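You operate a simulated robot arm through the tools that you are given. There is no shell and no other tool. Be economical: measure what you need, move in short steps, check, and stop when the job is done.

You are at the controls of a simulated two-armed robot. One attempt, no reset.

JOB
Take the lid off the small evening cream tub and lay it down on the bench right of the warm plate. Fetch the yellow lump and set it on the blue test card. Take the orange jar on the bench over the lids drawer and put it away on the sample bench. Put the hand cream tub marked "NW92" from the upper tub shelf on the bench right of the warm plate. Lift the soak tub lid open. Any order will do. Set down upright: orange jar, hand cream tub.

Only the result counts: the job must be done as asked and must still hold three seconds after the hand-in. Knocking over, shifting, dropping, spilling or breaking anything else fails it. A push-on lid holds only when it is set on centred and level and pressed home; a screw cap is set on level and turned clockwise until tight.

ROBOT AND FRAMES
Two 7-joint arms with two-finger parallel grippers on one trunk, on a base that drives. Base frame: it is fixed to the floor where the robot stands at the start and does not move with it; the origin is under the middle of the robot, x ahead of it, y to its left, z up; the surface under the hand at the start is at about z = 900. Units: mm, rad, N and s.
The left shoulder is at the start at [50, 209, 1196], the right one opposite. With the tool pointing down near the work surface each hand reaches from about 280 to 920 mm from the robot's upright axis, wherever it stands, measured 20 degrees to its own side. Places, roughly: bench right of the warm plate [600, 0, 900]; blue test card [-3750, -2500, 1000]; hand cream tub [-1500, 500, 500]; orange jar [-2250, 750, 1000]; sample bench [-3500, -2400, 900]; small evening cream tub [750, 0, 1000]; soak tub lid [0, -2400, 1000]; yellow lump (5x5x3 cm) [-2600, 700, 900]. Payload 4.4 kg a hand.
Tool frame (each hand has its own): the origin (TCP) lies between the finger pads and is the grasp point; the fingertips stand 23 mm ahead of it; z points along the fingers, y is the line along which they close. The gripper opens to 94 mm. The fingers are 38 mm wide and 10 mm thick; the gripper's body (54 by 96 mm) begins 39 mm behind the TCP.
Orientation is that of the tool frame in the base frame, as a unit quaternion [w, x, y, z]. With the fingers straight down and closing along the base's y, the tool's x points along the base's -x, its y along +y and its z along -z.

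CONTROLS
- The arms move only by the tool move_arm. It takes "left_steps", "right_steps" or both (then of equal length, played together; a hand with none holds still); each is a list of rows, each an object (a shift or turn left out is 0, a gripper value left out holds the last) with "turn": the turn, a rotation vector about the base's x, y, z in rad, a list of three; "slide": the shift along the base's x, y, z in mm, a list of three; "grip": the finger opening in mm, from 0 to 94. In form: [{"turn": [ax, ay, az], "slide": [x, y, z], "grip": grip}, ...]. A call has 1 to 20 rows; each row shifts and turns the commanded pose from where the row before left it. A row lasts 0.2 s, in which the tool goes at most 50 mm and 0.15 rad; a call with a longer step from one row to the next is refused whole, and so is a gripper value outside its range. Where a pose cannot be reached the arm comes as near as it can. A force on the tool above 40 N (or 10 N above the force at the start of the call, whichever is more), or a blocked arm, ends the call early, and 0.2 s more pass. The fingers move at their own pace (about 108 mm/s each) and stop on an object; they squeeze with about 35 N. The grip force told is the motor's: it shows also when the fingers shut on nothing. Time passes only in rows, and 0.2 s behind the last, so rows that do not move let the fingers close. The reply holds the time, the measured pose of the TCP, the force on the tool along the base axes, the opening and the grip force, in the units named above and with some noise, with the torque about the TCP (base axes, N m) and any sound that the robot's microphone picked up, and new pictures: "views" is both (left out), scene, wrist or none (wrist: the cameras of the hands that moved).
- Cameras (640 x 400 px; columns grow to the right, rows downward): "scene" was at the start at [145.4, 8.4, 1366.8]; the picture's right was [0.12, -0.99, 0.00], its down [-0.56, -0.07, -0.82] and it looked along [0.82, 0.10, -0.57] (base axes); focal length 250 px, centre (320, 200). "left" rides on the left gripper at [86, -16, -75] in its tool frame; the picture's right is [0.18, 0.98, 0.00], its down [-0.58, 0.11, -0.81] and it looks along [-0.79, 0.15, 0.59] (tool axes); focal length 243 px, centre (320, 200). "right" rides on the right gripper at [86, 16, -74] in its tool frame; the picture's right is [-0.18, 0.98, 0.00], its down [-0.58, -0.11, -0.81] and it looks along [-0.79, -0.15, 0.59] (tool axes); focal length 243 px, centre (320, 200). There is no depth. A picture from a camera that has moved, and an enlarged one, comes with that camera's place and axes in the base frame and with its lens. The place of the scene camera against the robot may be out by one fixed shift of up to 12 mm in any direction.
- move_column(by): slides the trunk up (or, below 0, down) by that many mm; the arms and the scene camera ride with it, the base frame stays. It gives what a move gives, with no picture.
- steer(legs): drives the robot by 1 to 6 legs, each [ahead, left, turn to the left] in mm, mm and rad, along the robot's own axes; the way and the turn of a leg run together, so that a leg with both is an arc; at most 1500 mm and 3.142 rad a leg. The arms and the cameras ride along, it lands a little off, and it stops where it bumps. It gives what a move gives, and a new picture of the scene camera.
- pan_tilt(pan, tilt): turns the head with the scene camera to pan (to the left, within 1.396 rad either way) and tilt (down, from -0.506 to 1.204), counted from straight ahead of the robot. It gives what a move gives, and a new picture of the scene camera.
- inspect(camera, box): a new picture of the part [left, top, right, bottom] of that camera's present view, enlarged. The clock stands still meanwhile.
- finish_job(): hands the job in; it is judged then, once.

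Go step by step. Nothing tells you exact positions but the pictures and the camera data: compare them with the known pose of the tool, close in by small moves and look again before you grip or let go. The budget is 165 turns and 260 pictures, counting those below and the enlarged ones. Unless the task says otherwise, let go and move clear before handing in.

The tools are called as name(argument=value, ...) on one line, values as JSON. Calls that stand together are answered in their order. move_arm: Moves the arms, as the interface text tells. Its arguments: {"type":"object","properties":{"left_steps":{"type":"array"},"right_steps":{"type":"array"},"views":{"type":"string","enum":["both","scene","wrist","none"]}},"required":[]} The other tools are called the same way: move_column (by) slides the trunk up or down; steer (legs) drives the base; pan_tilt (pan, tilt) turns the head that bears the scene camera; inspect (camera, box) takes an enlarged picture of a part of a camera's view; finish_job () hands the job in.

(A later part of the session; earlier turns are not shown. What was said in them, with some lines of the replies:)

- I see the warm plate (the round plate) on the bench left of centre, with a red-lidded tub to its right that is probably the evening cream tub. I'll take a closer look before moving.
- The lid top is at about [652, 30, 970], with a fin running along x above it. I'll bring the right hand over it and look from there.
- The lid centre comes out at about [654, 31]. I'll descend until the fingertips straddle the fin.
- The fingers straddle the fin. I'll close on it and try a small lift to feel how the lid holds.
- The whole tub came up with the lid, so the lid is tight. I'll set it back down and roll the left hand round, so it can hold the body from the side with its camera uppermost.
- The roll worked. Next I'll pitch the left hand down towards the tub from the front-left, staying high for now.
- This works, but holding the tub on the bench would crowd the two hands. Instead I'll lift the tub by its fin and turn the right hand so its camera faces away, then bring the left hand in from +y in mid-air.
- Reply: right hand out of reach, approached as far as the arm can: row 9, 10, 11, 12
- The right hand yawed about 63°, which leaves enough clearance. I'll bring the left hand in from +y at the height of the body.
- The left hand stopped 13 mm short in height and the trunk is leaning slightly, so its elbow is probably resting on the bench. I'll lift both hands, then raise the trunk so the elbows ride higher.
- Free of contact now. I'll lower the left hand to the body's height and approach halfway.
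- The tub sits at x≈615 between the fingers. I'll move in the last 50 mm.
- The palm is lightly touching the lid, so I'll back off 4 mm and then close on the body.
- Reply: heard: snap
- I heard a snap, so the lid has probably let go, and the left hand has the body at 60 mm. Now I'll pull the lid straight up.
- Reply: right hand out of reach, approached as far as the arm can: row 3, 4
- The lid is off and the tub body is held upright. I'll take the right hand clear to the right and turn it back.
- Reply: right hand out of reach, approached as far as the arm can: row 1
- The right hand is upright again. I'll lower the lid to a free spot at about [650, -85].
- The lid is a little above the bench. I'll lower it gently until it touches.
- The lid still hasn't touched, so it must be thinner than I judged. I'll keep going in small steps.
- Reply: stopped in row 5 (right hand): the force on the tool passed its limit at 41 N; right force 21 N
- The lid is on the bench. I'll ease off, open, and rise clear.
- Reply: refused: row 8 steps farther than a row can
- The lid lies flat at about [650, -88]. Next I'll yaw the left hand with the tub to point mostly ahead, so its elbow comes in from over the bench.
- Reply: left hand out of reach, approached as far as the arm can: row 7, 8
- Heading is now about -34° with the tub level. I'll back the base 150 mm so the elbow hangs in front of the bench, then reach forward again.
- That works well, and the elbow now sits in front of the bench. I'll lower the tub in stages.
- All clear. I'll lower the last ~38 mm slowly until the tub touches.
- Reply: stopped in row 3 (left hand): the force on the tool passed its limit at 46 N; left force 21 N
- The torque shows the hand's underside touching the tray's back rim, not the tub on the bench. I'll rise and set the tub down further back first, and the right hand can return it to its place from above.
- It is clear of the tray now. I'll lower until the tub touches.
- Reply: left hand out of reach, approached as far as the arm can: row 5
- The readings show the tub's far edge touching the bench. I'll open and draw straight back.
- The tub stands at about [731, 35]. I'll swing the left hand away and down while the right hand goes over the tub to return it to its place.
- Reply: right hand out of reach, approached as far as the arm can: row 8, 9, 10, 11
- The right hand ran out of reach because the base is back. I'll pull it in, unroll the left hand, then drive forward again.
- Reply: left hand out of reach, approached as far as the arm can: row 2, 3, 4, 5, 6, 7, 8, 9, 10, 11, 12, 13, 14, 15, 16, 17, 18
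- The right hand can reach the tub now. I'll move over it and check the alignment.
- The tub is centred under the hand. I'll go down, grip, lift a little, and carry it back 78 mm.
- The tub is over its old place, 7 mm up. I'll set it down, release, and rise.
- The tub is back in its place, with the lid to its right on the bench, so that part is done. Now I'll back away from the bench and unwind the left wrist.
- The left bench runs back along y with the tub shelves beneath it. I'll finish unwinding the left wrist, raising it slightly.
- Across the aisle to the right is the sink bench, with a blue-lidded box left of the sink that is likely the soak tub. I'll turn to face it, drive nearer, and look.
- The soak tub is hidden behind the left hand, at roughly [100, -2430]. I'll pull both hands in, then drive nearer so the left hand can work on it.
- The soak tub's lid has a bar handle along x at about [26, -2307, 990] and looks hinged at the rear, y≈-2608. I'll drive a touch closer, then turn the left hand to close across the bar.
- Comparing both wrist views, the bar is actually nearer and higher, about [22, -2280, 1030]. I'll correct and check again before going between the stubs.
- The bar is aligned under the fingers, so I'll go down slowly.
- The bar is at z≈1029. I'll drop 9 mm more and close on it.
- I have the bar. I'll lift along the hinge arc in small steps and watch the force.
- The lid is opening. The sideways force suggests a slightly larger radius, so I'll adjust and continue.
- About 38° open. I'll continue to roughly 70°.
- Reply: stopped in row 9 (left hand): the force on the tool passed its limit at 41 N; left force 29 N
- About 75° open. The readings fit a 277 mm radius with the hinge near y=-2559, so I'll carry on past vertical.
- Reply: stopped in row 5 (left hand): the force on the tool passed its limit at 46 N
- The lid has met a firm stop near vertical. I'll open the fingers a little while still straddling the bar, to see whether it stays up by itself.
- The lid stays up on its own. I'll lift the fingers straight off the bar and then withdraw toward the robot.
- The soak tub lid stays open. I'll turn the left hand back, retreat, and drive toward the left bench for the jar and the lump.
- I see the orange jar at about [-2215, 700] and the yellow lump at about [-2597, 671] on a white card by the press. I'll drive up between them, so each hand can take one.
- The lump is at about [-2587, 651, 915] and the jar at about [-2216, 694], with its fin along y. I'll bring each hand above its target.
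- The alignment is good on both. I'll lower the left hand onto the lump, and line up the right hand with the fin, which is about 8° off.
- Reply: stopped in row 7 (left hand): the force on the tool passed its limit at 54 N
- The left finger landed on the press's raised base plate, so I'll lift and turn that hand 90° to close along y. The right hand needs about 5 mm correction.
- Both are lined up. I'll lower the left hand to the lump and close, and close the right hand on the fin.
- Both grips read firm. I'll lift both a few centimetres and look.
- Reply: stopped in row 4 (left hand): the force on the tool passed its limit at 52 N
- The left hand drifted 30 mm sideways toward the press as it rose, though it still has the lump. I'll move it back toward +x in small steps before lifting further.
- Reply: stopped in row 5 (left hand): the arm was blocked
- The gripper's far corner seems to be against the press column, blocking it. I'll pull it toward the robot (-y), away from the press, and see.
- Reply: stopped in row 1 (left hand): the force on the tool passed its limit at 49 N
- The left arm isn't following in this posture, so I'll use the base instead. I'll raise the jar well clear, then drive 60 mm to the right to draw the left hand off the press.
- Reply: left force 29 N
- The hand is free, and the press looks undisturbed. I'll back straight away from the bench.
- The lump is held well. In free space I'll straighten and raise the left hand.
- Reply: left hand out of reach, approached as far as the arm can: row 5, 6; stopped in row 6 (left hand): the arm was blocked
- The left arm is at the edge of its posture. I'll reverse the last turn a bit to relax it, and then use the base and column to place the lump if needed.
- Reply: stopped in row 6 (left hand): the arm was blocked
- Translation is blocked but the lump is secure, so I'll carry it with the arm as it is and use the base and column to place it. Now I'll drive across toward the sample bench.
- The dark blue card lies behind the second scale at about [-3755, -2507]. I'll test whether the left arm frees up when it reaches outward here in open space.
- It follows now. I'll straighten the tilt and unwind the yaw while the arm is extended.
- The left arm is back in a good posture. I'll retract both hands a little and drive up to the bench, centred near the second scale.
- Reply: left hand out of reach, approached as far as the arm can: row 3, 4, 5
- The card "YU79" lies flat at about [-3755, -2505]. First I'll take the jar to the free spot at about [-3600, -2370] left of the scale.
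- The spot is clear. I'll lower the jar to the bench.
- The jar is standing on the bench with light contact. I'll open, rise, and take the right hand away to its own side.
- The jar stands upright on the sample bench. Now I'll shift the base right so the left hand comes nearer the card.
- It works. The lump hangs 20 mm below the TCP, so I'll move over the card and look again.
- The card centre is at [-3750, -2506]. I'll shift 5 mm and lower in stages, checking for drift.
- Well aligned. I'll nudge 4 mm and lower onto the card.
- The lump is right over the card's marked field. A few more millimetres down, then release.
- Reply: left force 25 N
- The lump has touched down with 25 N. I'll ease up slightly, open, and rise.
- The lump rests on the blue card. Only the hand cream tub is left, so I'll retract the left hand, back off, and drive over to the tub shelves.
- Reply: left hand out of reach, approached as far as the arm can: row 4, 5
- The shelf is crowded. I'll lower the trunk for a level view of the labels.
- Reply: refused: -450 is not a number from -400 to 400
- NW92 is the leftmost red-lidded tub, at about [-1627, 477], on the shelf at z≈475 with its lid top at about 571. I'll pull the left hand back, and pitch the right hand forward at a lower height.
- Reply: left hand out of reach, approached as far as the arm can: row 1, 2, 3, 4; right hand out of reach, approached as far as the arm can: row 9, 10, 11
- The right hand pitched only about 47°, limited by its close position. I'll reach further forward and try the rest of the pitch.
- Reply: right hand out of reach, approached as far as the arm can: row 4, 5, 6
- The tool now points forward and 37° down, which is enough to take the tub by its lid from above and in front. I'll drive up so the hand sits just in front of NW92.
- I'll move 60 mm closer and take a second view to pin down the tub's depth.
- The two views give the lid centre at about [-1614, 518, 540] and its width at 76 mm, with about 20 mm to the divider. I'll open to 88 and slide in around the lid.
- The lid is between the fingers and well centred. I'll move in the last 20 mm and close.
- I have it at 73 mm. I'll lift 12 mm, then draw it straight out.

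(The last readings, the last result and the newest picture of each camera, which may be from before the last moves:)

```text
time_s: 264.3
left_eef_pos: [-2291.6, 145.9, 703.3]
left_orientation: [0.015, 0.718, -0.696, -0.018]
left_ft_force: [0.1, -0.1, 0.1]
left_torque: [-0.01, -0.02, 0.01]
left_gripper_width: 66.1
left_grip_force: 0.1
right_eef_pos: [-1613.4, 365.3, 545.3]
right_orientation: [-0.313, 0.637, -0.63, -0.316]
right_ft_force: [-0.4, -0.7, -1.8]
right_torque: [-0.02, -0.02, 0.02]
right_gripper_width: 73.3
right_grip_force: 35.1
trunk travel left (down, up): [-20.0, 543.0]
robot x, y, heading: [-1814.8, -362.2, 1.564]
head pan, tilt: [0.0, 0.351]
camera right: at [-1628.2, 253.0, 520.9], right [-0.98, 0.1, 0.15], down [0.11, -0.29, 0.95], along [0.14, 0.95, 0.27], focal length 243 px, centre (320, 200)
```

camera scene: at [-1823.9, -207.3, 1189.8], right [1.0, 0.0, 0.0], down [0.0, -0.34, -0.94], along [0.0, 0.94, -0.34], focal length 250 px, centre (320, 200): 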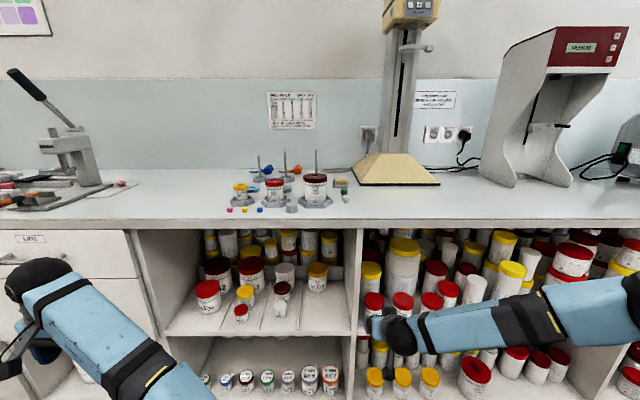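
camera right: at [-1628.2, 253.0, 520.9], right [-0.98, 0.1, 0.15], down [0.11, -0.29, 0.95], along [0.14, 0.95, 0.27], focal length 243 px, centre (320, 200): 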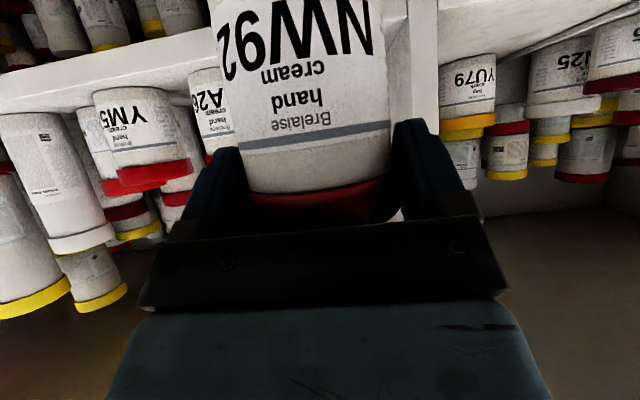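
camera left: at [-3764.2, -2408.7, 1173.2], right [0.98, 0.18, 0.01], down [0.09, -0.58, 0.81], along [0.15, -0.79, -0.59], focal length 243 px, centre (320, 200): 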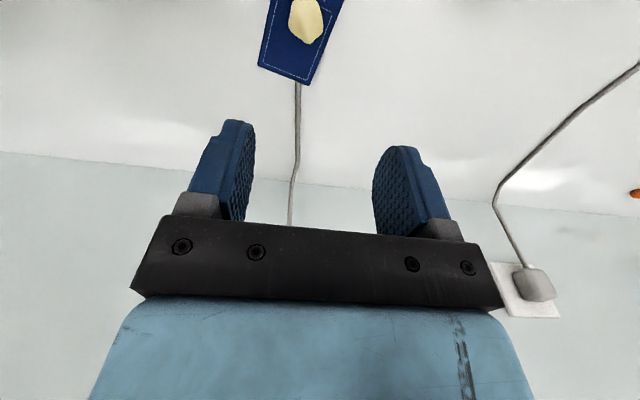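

NW92 is out and held upright. I'll back off, raise the trunk, and drive round to the front bench.

steer(legs=[[-400, 0, 0]])

move_column(by=400)

move_column(by=120)

steer(legs=[[0, 0, -1.567], [1300, 0, 0], [0, 850, 0]])

```text
time_s: 266.8
left_eef_pos: [-2290.4, -252.0, 703.3]
left_orientation: [0.015, 0.716, -0.698, -0.018]
left_ft_force: [0.6, 0.3, -0.4]
left_torque: [-0.01, 0.02, 0.03]
left_gripper_width: 65.8
left_grip_force: 0.2
right_eef_pos: [-1613.5, -33.3, 544.1]
right_orientation: [-0.312, 0.636, -0.631, -0.315]
right_ft_force: [-0.3, -0.9, -1.4]
right_torque: [-0.03, 0.04, 0.03]
right_gripper_width: 73.4
right_grip_force: 34.8
trunk travel left (down, up): [-20.0, 543.0]
robot x, y, heading: [-1819.8, -767.3, 1.563]
head pan, tilt: [0.0, 0.351]
camera scene: at [-1825.5, -605.8, 1134.9], right [1.0, -0.01, 0.0], down [0.0, -0.34, -0.94], along [0.01, 0.94, -0.34], focal length 250 px, centre (320, 200)
```

scene: 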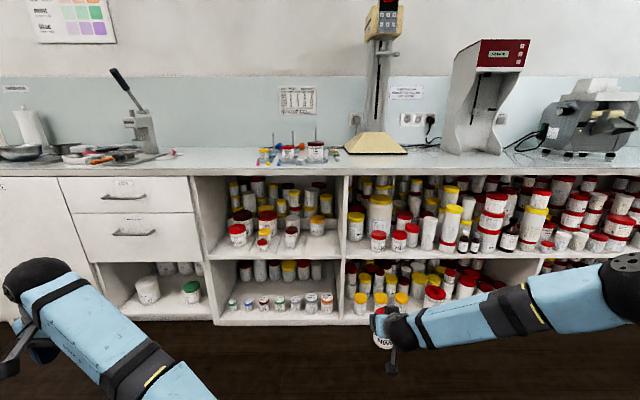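

```text
time_s: 270.6
left_eef_pos: [-2292.4, -252.3, 1101.6]
left_orientation: [0.014, 0.716, -0.698, -0.018]
left_ft_force: [0.2, -0.3, -0.2]
left_torque: [0.01, 0.03, -0.03]
left_gripper_width: 65.9
left_grip_force: 0.1
right_eef_pos: [-1614.3, -33.8, 944.5]
right_orientation: [-0.313, 0.636, -0.631, -0.316]
right_ft_force: [-0.5, -0.2, -2.3]
right_torque: [-0.01, -0.02, -0.01]
right_gripper_width: 73.0
right_grip_force: 35.1
trunk travel left (down, up): [-420.0, 143.0]
robot x, y, heading: [-1817.9, -763.7, 1.563]
head pan, tilt: [0.0, 0.351]
```

```text
time_s: 272.1
left_eef_pos: [-2293.2, -251.1, 1223.5]
left_orientation: [0.015, 0.716, -0.698, -0.018]
left_ft_force: [-1.1, -0.4, 0.5]
left_torque: [0.01, 0.02, 0.0]
left_gripper_width: 66.0
left_grip_force: 0.0
right_eef_pos: [-1613.5, -33.1, 1063.8]
right_orientation: [-0.312, 0.636, -0.631, -0.316]
right_ft_force: [-0.2, 0.9, -2.5]
right_torque: [-0.02, -0.01, -0.02]
right_gripper_width: 73.1
right_grip_force: 34.9
trunk travel left (down, up): [-540.0, 23.0]
robot x, y, heading: [-1812.2, -763.5, 1.565]
head pan, tilt: [0.0, 0.351]
```

```text
time_s: 289.9
left_eef_pos: [4.7, 546.3, 1222.9]
left_orientation: [0.003, -0.017, 1.0, 0.023]
left_ft_force: [0.7, -0.1, -0.8]
left_torque: [-0.02, -0.01, 0.03]
left_gripper_width: 65.8
left_grip_force: 0.0
right_eef_pos: [228.0, -130.9, 1066.5]
right_orientation: [0.443, -0.007, 0.896, 0.004]
right_ft_force: [-0.4, 0.2, -1.1]
right_torque: [-0.01, 0.0, 0.0]
right_gripper_width: 73.3
right_grip_force: 35.1
trunk travel left (down, up): [-540.0, 23.0]
robot x, y, heading: [-506.9, 66.7, 0.001]
head pan, tilt: [0.0, 0.351]
camera scene: at [-352.5, 64.2, 1654.9], right [0.0, -1.0, 0.0], down [-0.34, 0.0, -0.94], along [0.94, 0.0, -0.34], focal length 250 px, centre (320, 200)
```

scene: 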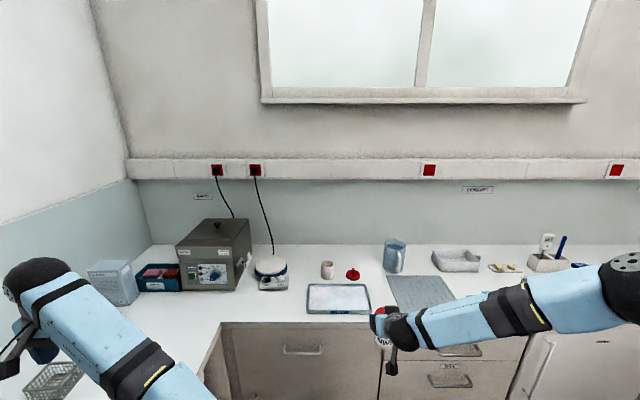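

I'm in front of the bench again, with everything there as I left it. I'll swing the right hand across to the centre in free space before closing in.

move_arm(right_steps=[{"slide": [-4, 30, 0]}, {"slide": [-4, 30, 0]}, {"slide": [-4, 30, 0]}, {"slide": [-4, 30, 0]}, {"slide": [-4, 30, 0]}, {"slide": [-4, 30, 0]}, {"slide": [-4, 30, 0]}, {"slide": [-4, 26, 0]}, {}], views="none")

```text
time_s: 291.9
left_eef_pos: [3.8, 545.9, 1223.4]
left_orientation: [0.002, -0.017, 1.0, 0.023]
left_ft_force: [0.4, -0.7, 0.7]
left_torque: [-0.02, 0.02, 0.0]
left_gripper_width: 66.0
left_grip_force: 0.1
right_eef_pos: [196.4, 105.2, 1064.0]
right_orientation: [0.443, -0.007, 0.896, 0.004]
right_ft_force: [-0.2, -0.7, -1.9]
right_torque: [-0.02, 0.02, 0.02]
right_gripper_width: 73.4
right_grip_force: 34.8
trunk travel left (down, up): [-540.0, 23.0]
robot x, y, heading: [-504.8, 65.5, 0.001]
head pan, tilt: [0.0, 0.351]
```

It reached without trouble. Now I'll drive in so the tub hovers over the spot between the plate and the evening tub.

steer(legs=[[430, 33, 0]])

pan_tilt(pan=0.0, tilt=0.8)

```text
time_s: 294.6
left_eef_pos: [432.9, 579.1, 1223.3]
left_orientation: [0.003, -0.017, 1.0, 0.023]
left_ft_force: [-0.2, -0.6, -0.1]
left_torque: [0.02, -0.01, -0.01]
left_gripper_width: 66.1
left_grip_force: 0.1
right_eef_pos: [623.6, 137.3, 1064.9]
right_orientation: [0.444, -0.007, 0.896, 0.005]
right_ft_force: [0.7, -0.6, -2.6]
right_torque: [-0.01, 0.0, 0.0]
right_gripper_width: 73.1
right_grip_force: 35.1
trunk travel left (down, up): [-540.0, 23.0]
robot x, y, heading: [-76.6, 100.1, 0.0]
head pan, tilt: [0.0, 0.351]
camera scene: at [74.7, 97.4, 1655.0], right [0.0, -1.0, 0.0], down [-0.34, 0.0, -0.94], along [0.94, 0.0, -0.34], focal length 250 px, centre (320, 200)
```

scene: 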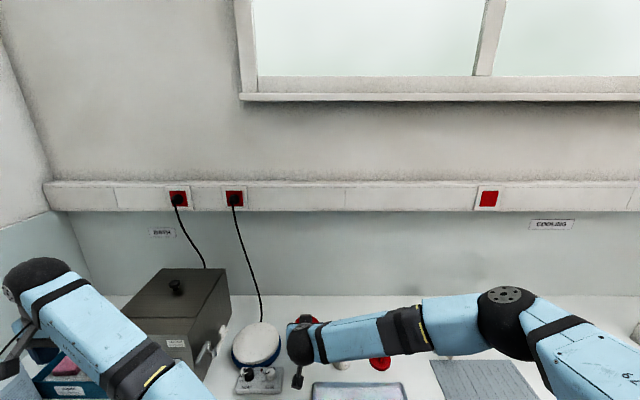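

```text
time_s: 295.5
left_eef_pos: [432.7, 580.1, 1223.3]
left_orientation: [0.003, -0.018, 1.0, 0.023]
left_ft_force: [-0.1, 0.2, -0.6]
left_torque: [0.0, 0.01, 0.0]
left_gripper_width: 66.1
left_grip_force: 0.0
right_eef_pos: [624.1, 137.4, 1064.3]
right_orientation: [0.444, -0.007, 0.896, 0.005]
right_ft_force: [-0.5, 0.3, -2.7]
right_torque: [0.02, 0.02, 0.0]
right_gripper_width: 73.2
right_grip_force: 34.6
trunk travel left (down, up): [-540.0, 23.0]
robot x, y, heading: [-74.2, 100.7, 0.001]
head pan, tilt: [0.0, 0.799]
camera scene: at [62.8, 97.5, 1615.3], right [0.0, -1.0, 0.0], down [-0.72, 0.0, -0.7], along [0.7, 0.0, -0.72], focal length 250 px, centre (320, 200)
```

scene: 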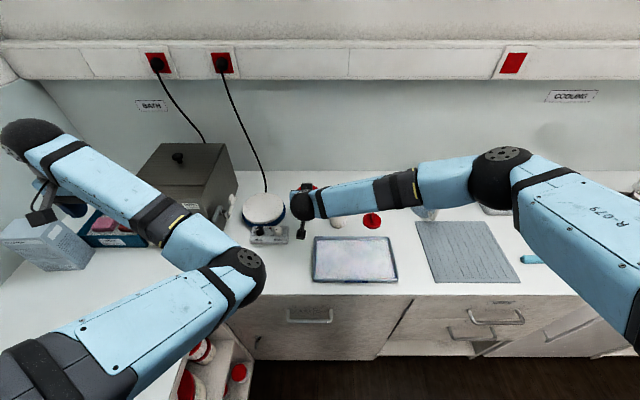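

I'm over the spot. I'll lower most of the way and look through the wrist camera.

move_arm(right_steps=[{"slide": [9, 2, -20]}, {"slide": [9, 0, -20]}, {"slide": [0, 0, -20]}, {"slide": [0, 0, -10]}, {}], views="both")

```text
time_s: 296.7
left_eef_pos: [433.0, 580.3, 1222.0]
left_orientation: [0.002, -0.018, 1.0, 0.023]
left_ft_force: [-0.3, -0.9, 0.1]
left_torque: [-0.01, -0.02, -0.02]
left_gripper_width: 66.0
left_grip_force: 0.1
right_eef_pos: [641.5, 139.4, 993.2]
right_orientation: [0.443, -0.006, 0.896, 0.004]
right_ft_force: [0.4, -0.2, -1.2]
right_torque: [-0.01, 0.01, 0.01]
right_gripper_width: 73.3
right_grip_force: 35.1
trunk travel left (down, up): [-540.0, 23.0]
robot x, y, heading: [-77.0, 98.3, -0.003]
head pan, tilt: [0.0, 0.799]
camera scene: at [62.9, 97.4, 1615.3], right [0.0, -1.0, 0.0], down [-0.72, 0.0, -0.7], along [0.7, 0.0, -0.72], focal length 250 px, centre (320, 200)
camera right: at [530.8, 154.3, 969.0], right [0.1, 0.98, 0.15], down [-0.29, -0.11, 0.95], along [0.95, -0.13, 0.27], focal length 243 px, centre (320, 200)
```

scene: 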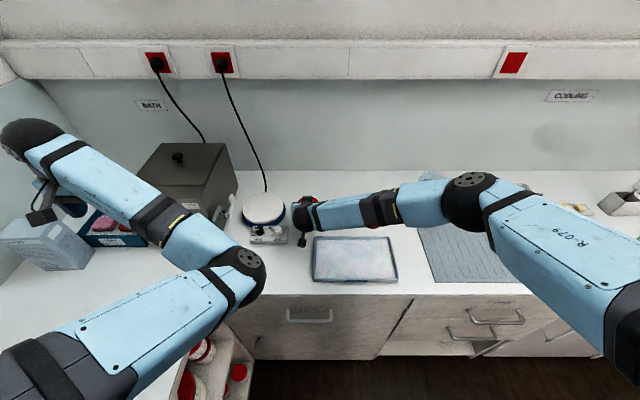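
right: 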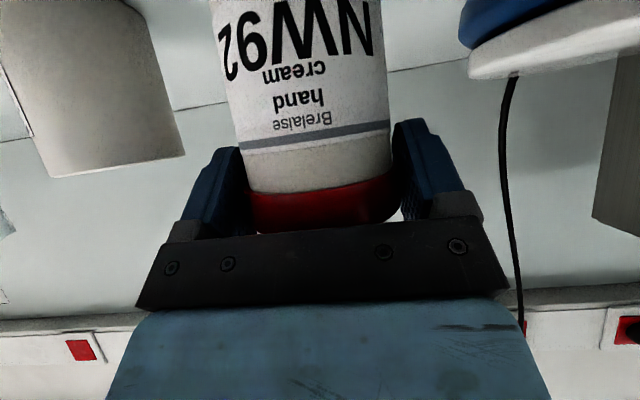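

All clear around it. I'll lower the last centimetre gently.

move_arm(right_steps=[{"slide": [0, 0, -6]}, {"slide": [0, 0, -3]}, {"slide": [0, 0, -2]}, {"slide": [0, 0, -2]}, {}], views="none")

```text
time_s: 297.9
left_eef_pos: [433.1, 579.8, 1222.4]
left_orientation: [0.002, -0.018, 1.0, 0.023]
left_ft_force: [-0.7, 0.2, 0.7]
left_torque: [0.0, -0.01, -0.02]
left_gripper_width: 66.0
left_grip_force: 0.0
right_eef_pos: [642.0, 140.7, 980.5]
right_orientation: [0.444, -0.007, 0.896, 0.004]
right_ft_force: [-0.5, -0.1, -1.2]
right_torque: [0.02, 0.02, 0.0]
right_gripper_width: 73.3
right_grip_force: 35.3
trunk travel left (down, up): [-540.0, 23.0]
robot x, y, heading: [-77.0, 99.9, 0.001]
head pan, tilt: [0.0, 0.799]
```

move_arm(right_steps=[{"slide": [0, 0, -2]}, {"slide": [0, 0, -2]}, {"slide": [0, 0, -2]}, {}], views="none")

```text
time_s: 298.9
left_eef_pos: [430.3, 579.4, 1224.2]
left_orientation: [0.004, -0.018, 1.0, 0.022]
left_ft_force: [-0.6, -0.4, 0.3]
left_torque: [0.01, 0.0, 0.04]
left_gripper_width: 66.2
left_grip_force: 0.1
right_eef_pos: [642.0, 140.1, 978.5]
right_orientation: [0.447, -0.006, 0.895, 0.004]
right_ft_force: [5.2, -1.0, 26.5]
right_torque: [-0.17, 0.22, 0.03]
right_gripper_width: 73.4
right_grip_force: 34.6
trunk travel left (down, up): [-540.0, 23.0]
robot x, y, heading: [-77.5, 99.5, 0.001]
head pan, tilt: [0.0, 0.799]
```

It is firmly on the bench. I'll ease off, open, and draw the hand back and up.

move_arm(right_steps=[{"slide": [0, 0, 3.5]}, {"grip": 80}, {"grip": 88}, {"grip": 88}, {"slide": [-15, 0, 3]}, {"slide": [-25, 0, 5]}, {"slide": [-30, 0, 10]}, {"slide": [-30, 0, 20]}, {"slide": [-20, 0, 40]}, {"slide": [0, 0, 40]}, {"slide": [0, 0, 40]}], views="none")

steer(legs=[[-250, 0, 0]])

inspect(camera="scene", box=[200, 100, 480, 260])

```text
time_s: 301.3
left_eef_pos: [432.2, 580.0, 1222.8]
left_orientation: [0.002, -0.017, 1.0, 0.022]
left_ft_force: [-0.5, -0.1, 0.2]
left_torque: [0.0, 0.0, -0.01]
left_gripper_width: 66.1
left_grip_force: 0.0
right_eef_pos: [519.6, 139.6, 1137.3]
right_orientation: [0.443, -0.007, 0.896, 0.004]
right_ft_force: [0.0, -0.2, 0.0]
right_torque: [0.01, 0.02, 0.0]
right_gripper_width: 87.9
right_grip_force: 0.0
trunk travel left (down, up): [-540.0, 23.0]
robot x, y, heading: [-77.3, 100.6, 0.002]
head pan, tilt: [0.0, 0.799]
```

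```text
time_s: 303.1
left_eef_pos: [184.2, 580.5, 1222.2]
left_orientation: [0.002, -0.019, 1.0, 0.023]
left_ft_force: [1.3, -0.4, 0.3]
left_torque: [0.0, 0.01, 0.01]
left_gripper_width: 66.1
left_grip_force: 0.0
right_eef_pos: [272.1, 140.2, 1135.0]
right_orientation: [0.444, -0.007, 0.896, 0.004]
right_ft_force: [-0.3, 0.9, 0.9]
right_torque: [0.02, -0.02, -0.01]
right_gripper_width: 88.0
right_grip_force: 0.1
trunk travel left (down, up): [-540.0, 23.0]
robot x, y, heading: [-322.8, 97.8, 0.002]
head pan, tilt: [0.0, 0.799]
camera scene: at [-184.8, 97.4, 1615.1], right [0.0, -1.0, 0.0], down [-0.72, 0.0, -0.7], along [0.7, 0.0, -0.72], focal length 250 px, centre (320, 200)
```

scene: 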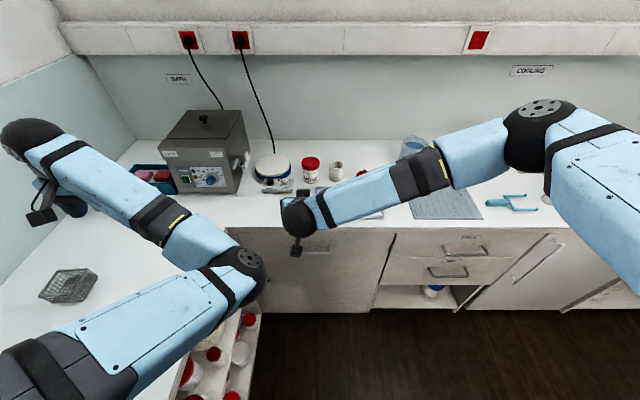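

```text
2.29 times, centred on (340, 180) of scene
camera zoom: at [-184.8, 97.4, 1615.1], right [0.0, -1.0, 0.0], down [-0.72, 0.0, -0.7], along [0.7, 0.0, -0.72], focal length 571 px, centre (274, 246)
```

zoom: 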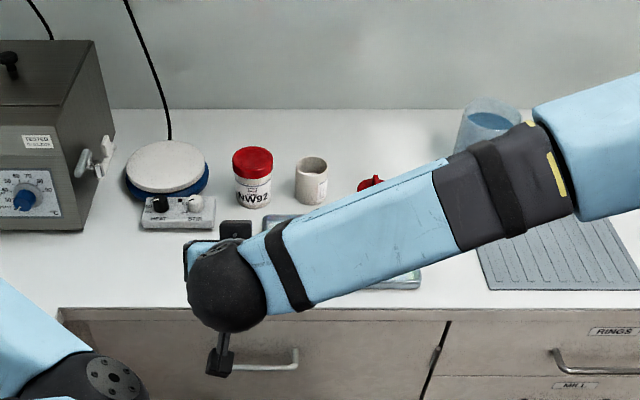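

NW92 stands upright right of the warm plate. The evening tub and its lid are beside it, the soak tub lid was left open, and the jar and the lump are in place; both hands are clear, so I'm handing in.

finish_job()

```text
The job is handed in.
```

I did all five parts and handed the job in; I don't have the judge's result.

- **Evening cream tub:** the lid is off and lies on the bench right of the warm plate. The open tub is back where it stood.
- **Yellow lump:** it rests on the blue test card, about 6 mm off centre.
- **Orange jar:** it stands upright on the sample bench.
- **Hand cream tub NW92:** it stands upright on the bench right of the warm plate.
- **Soak tub lid:** it is open nearly upright, against its stop. It stayed up after I let go, but I did not look at it again before handing in.

There were three unplanned touches, and I saw nothing knocked over or visibly moved:
- **Cold tray:** the left hand touched its back rim while setting the evening tub down.
- **Press:** the left hand knocked its base plate and then pushed against it at up to about 50 N while lifting the lump.
- **Left bench:** the left arm apparently rested against it once, early on.
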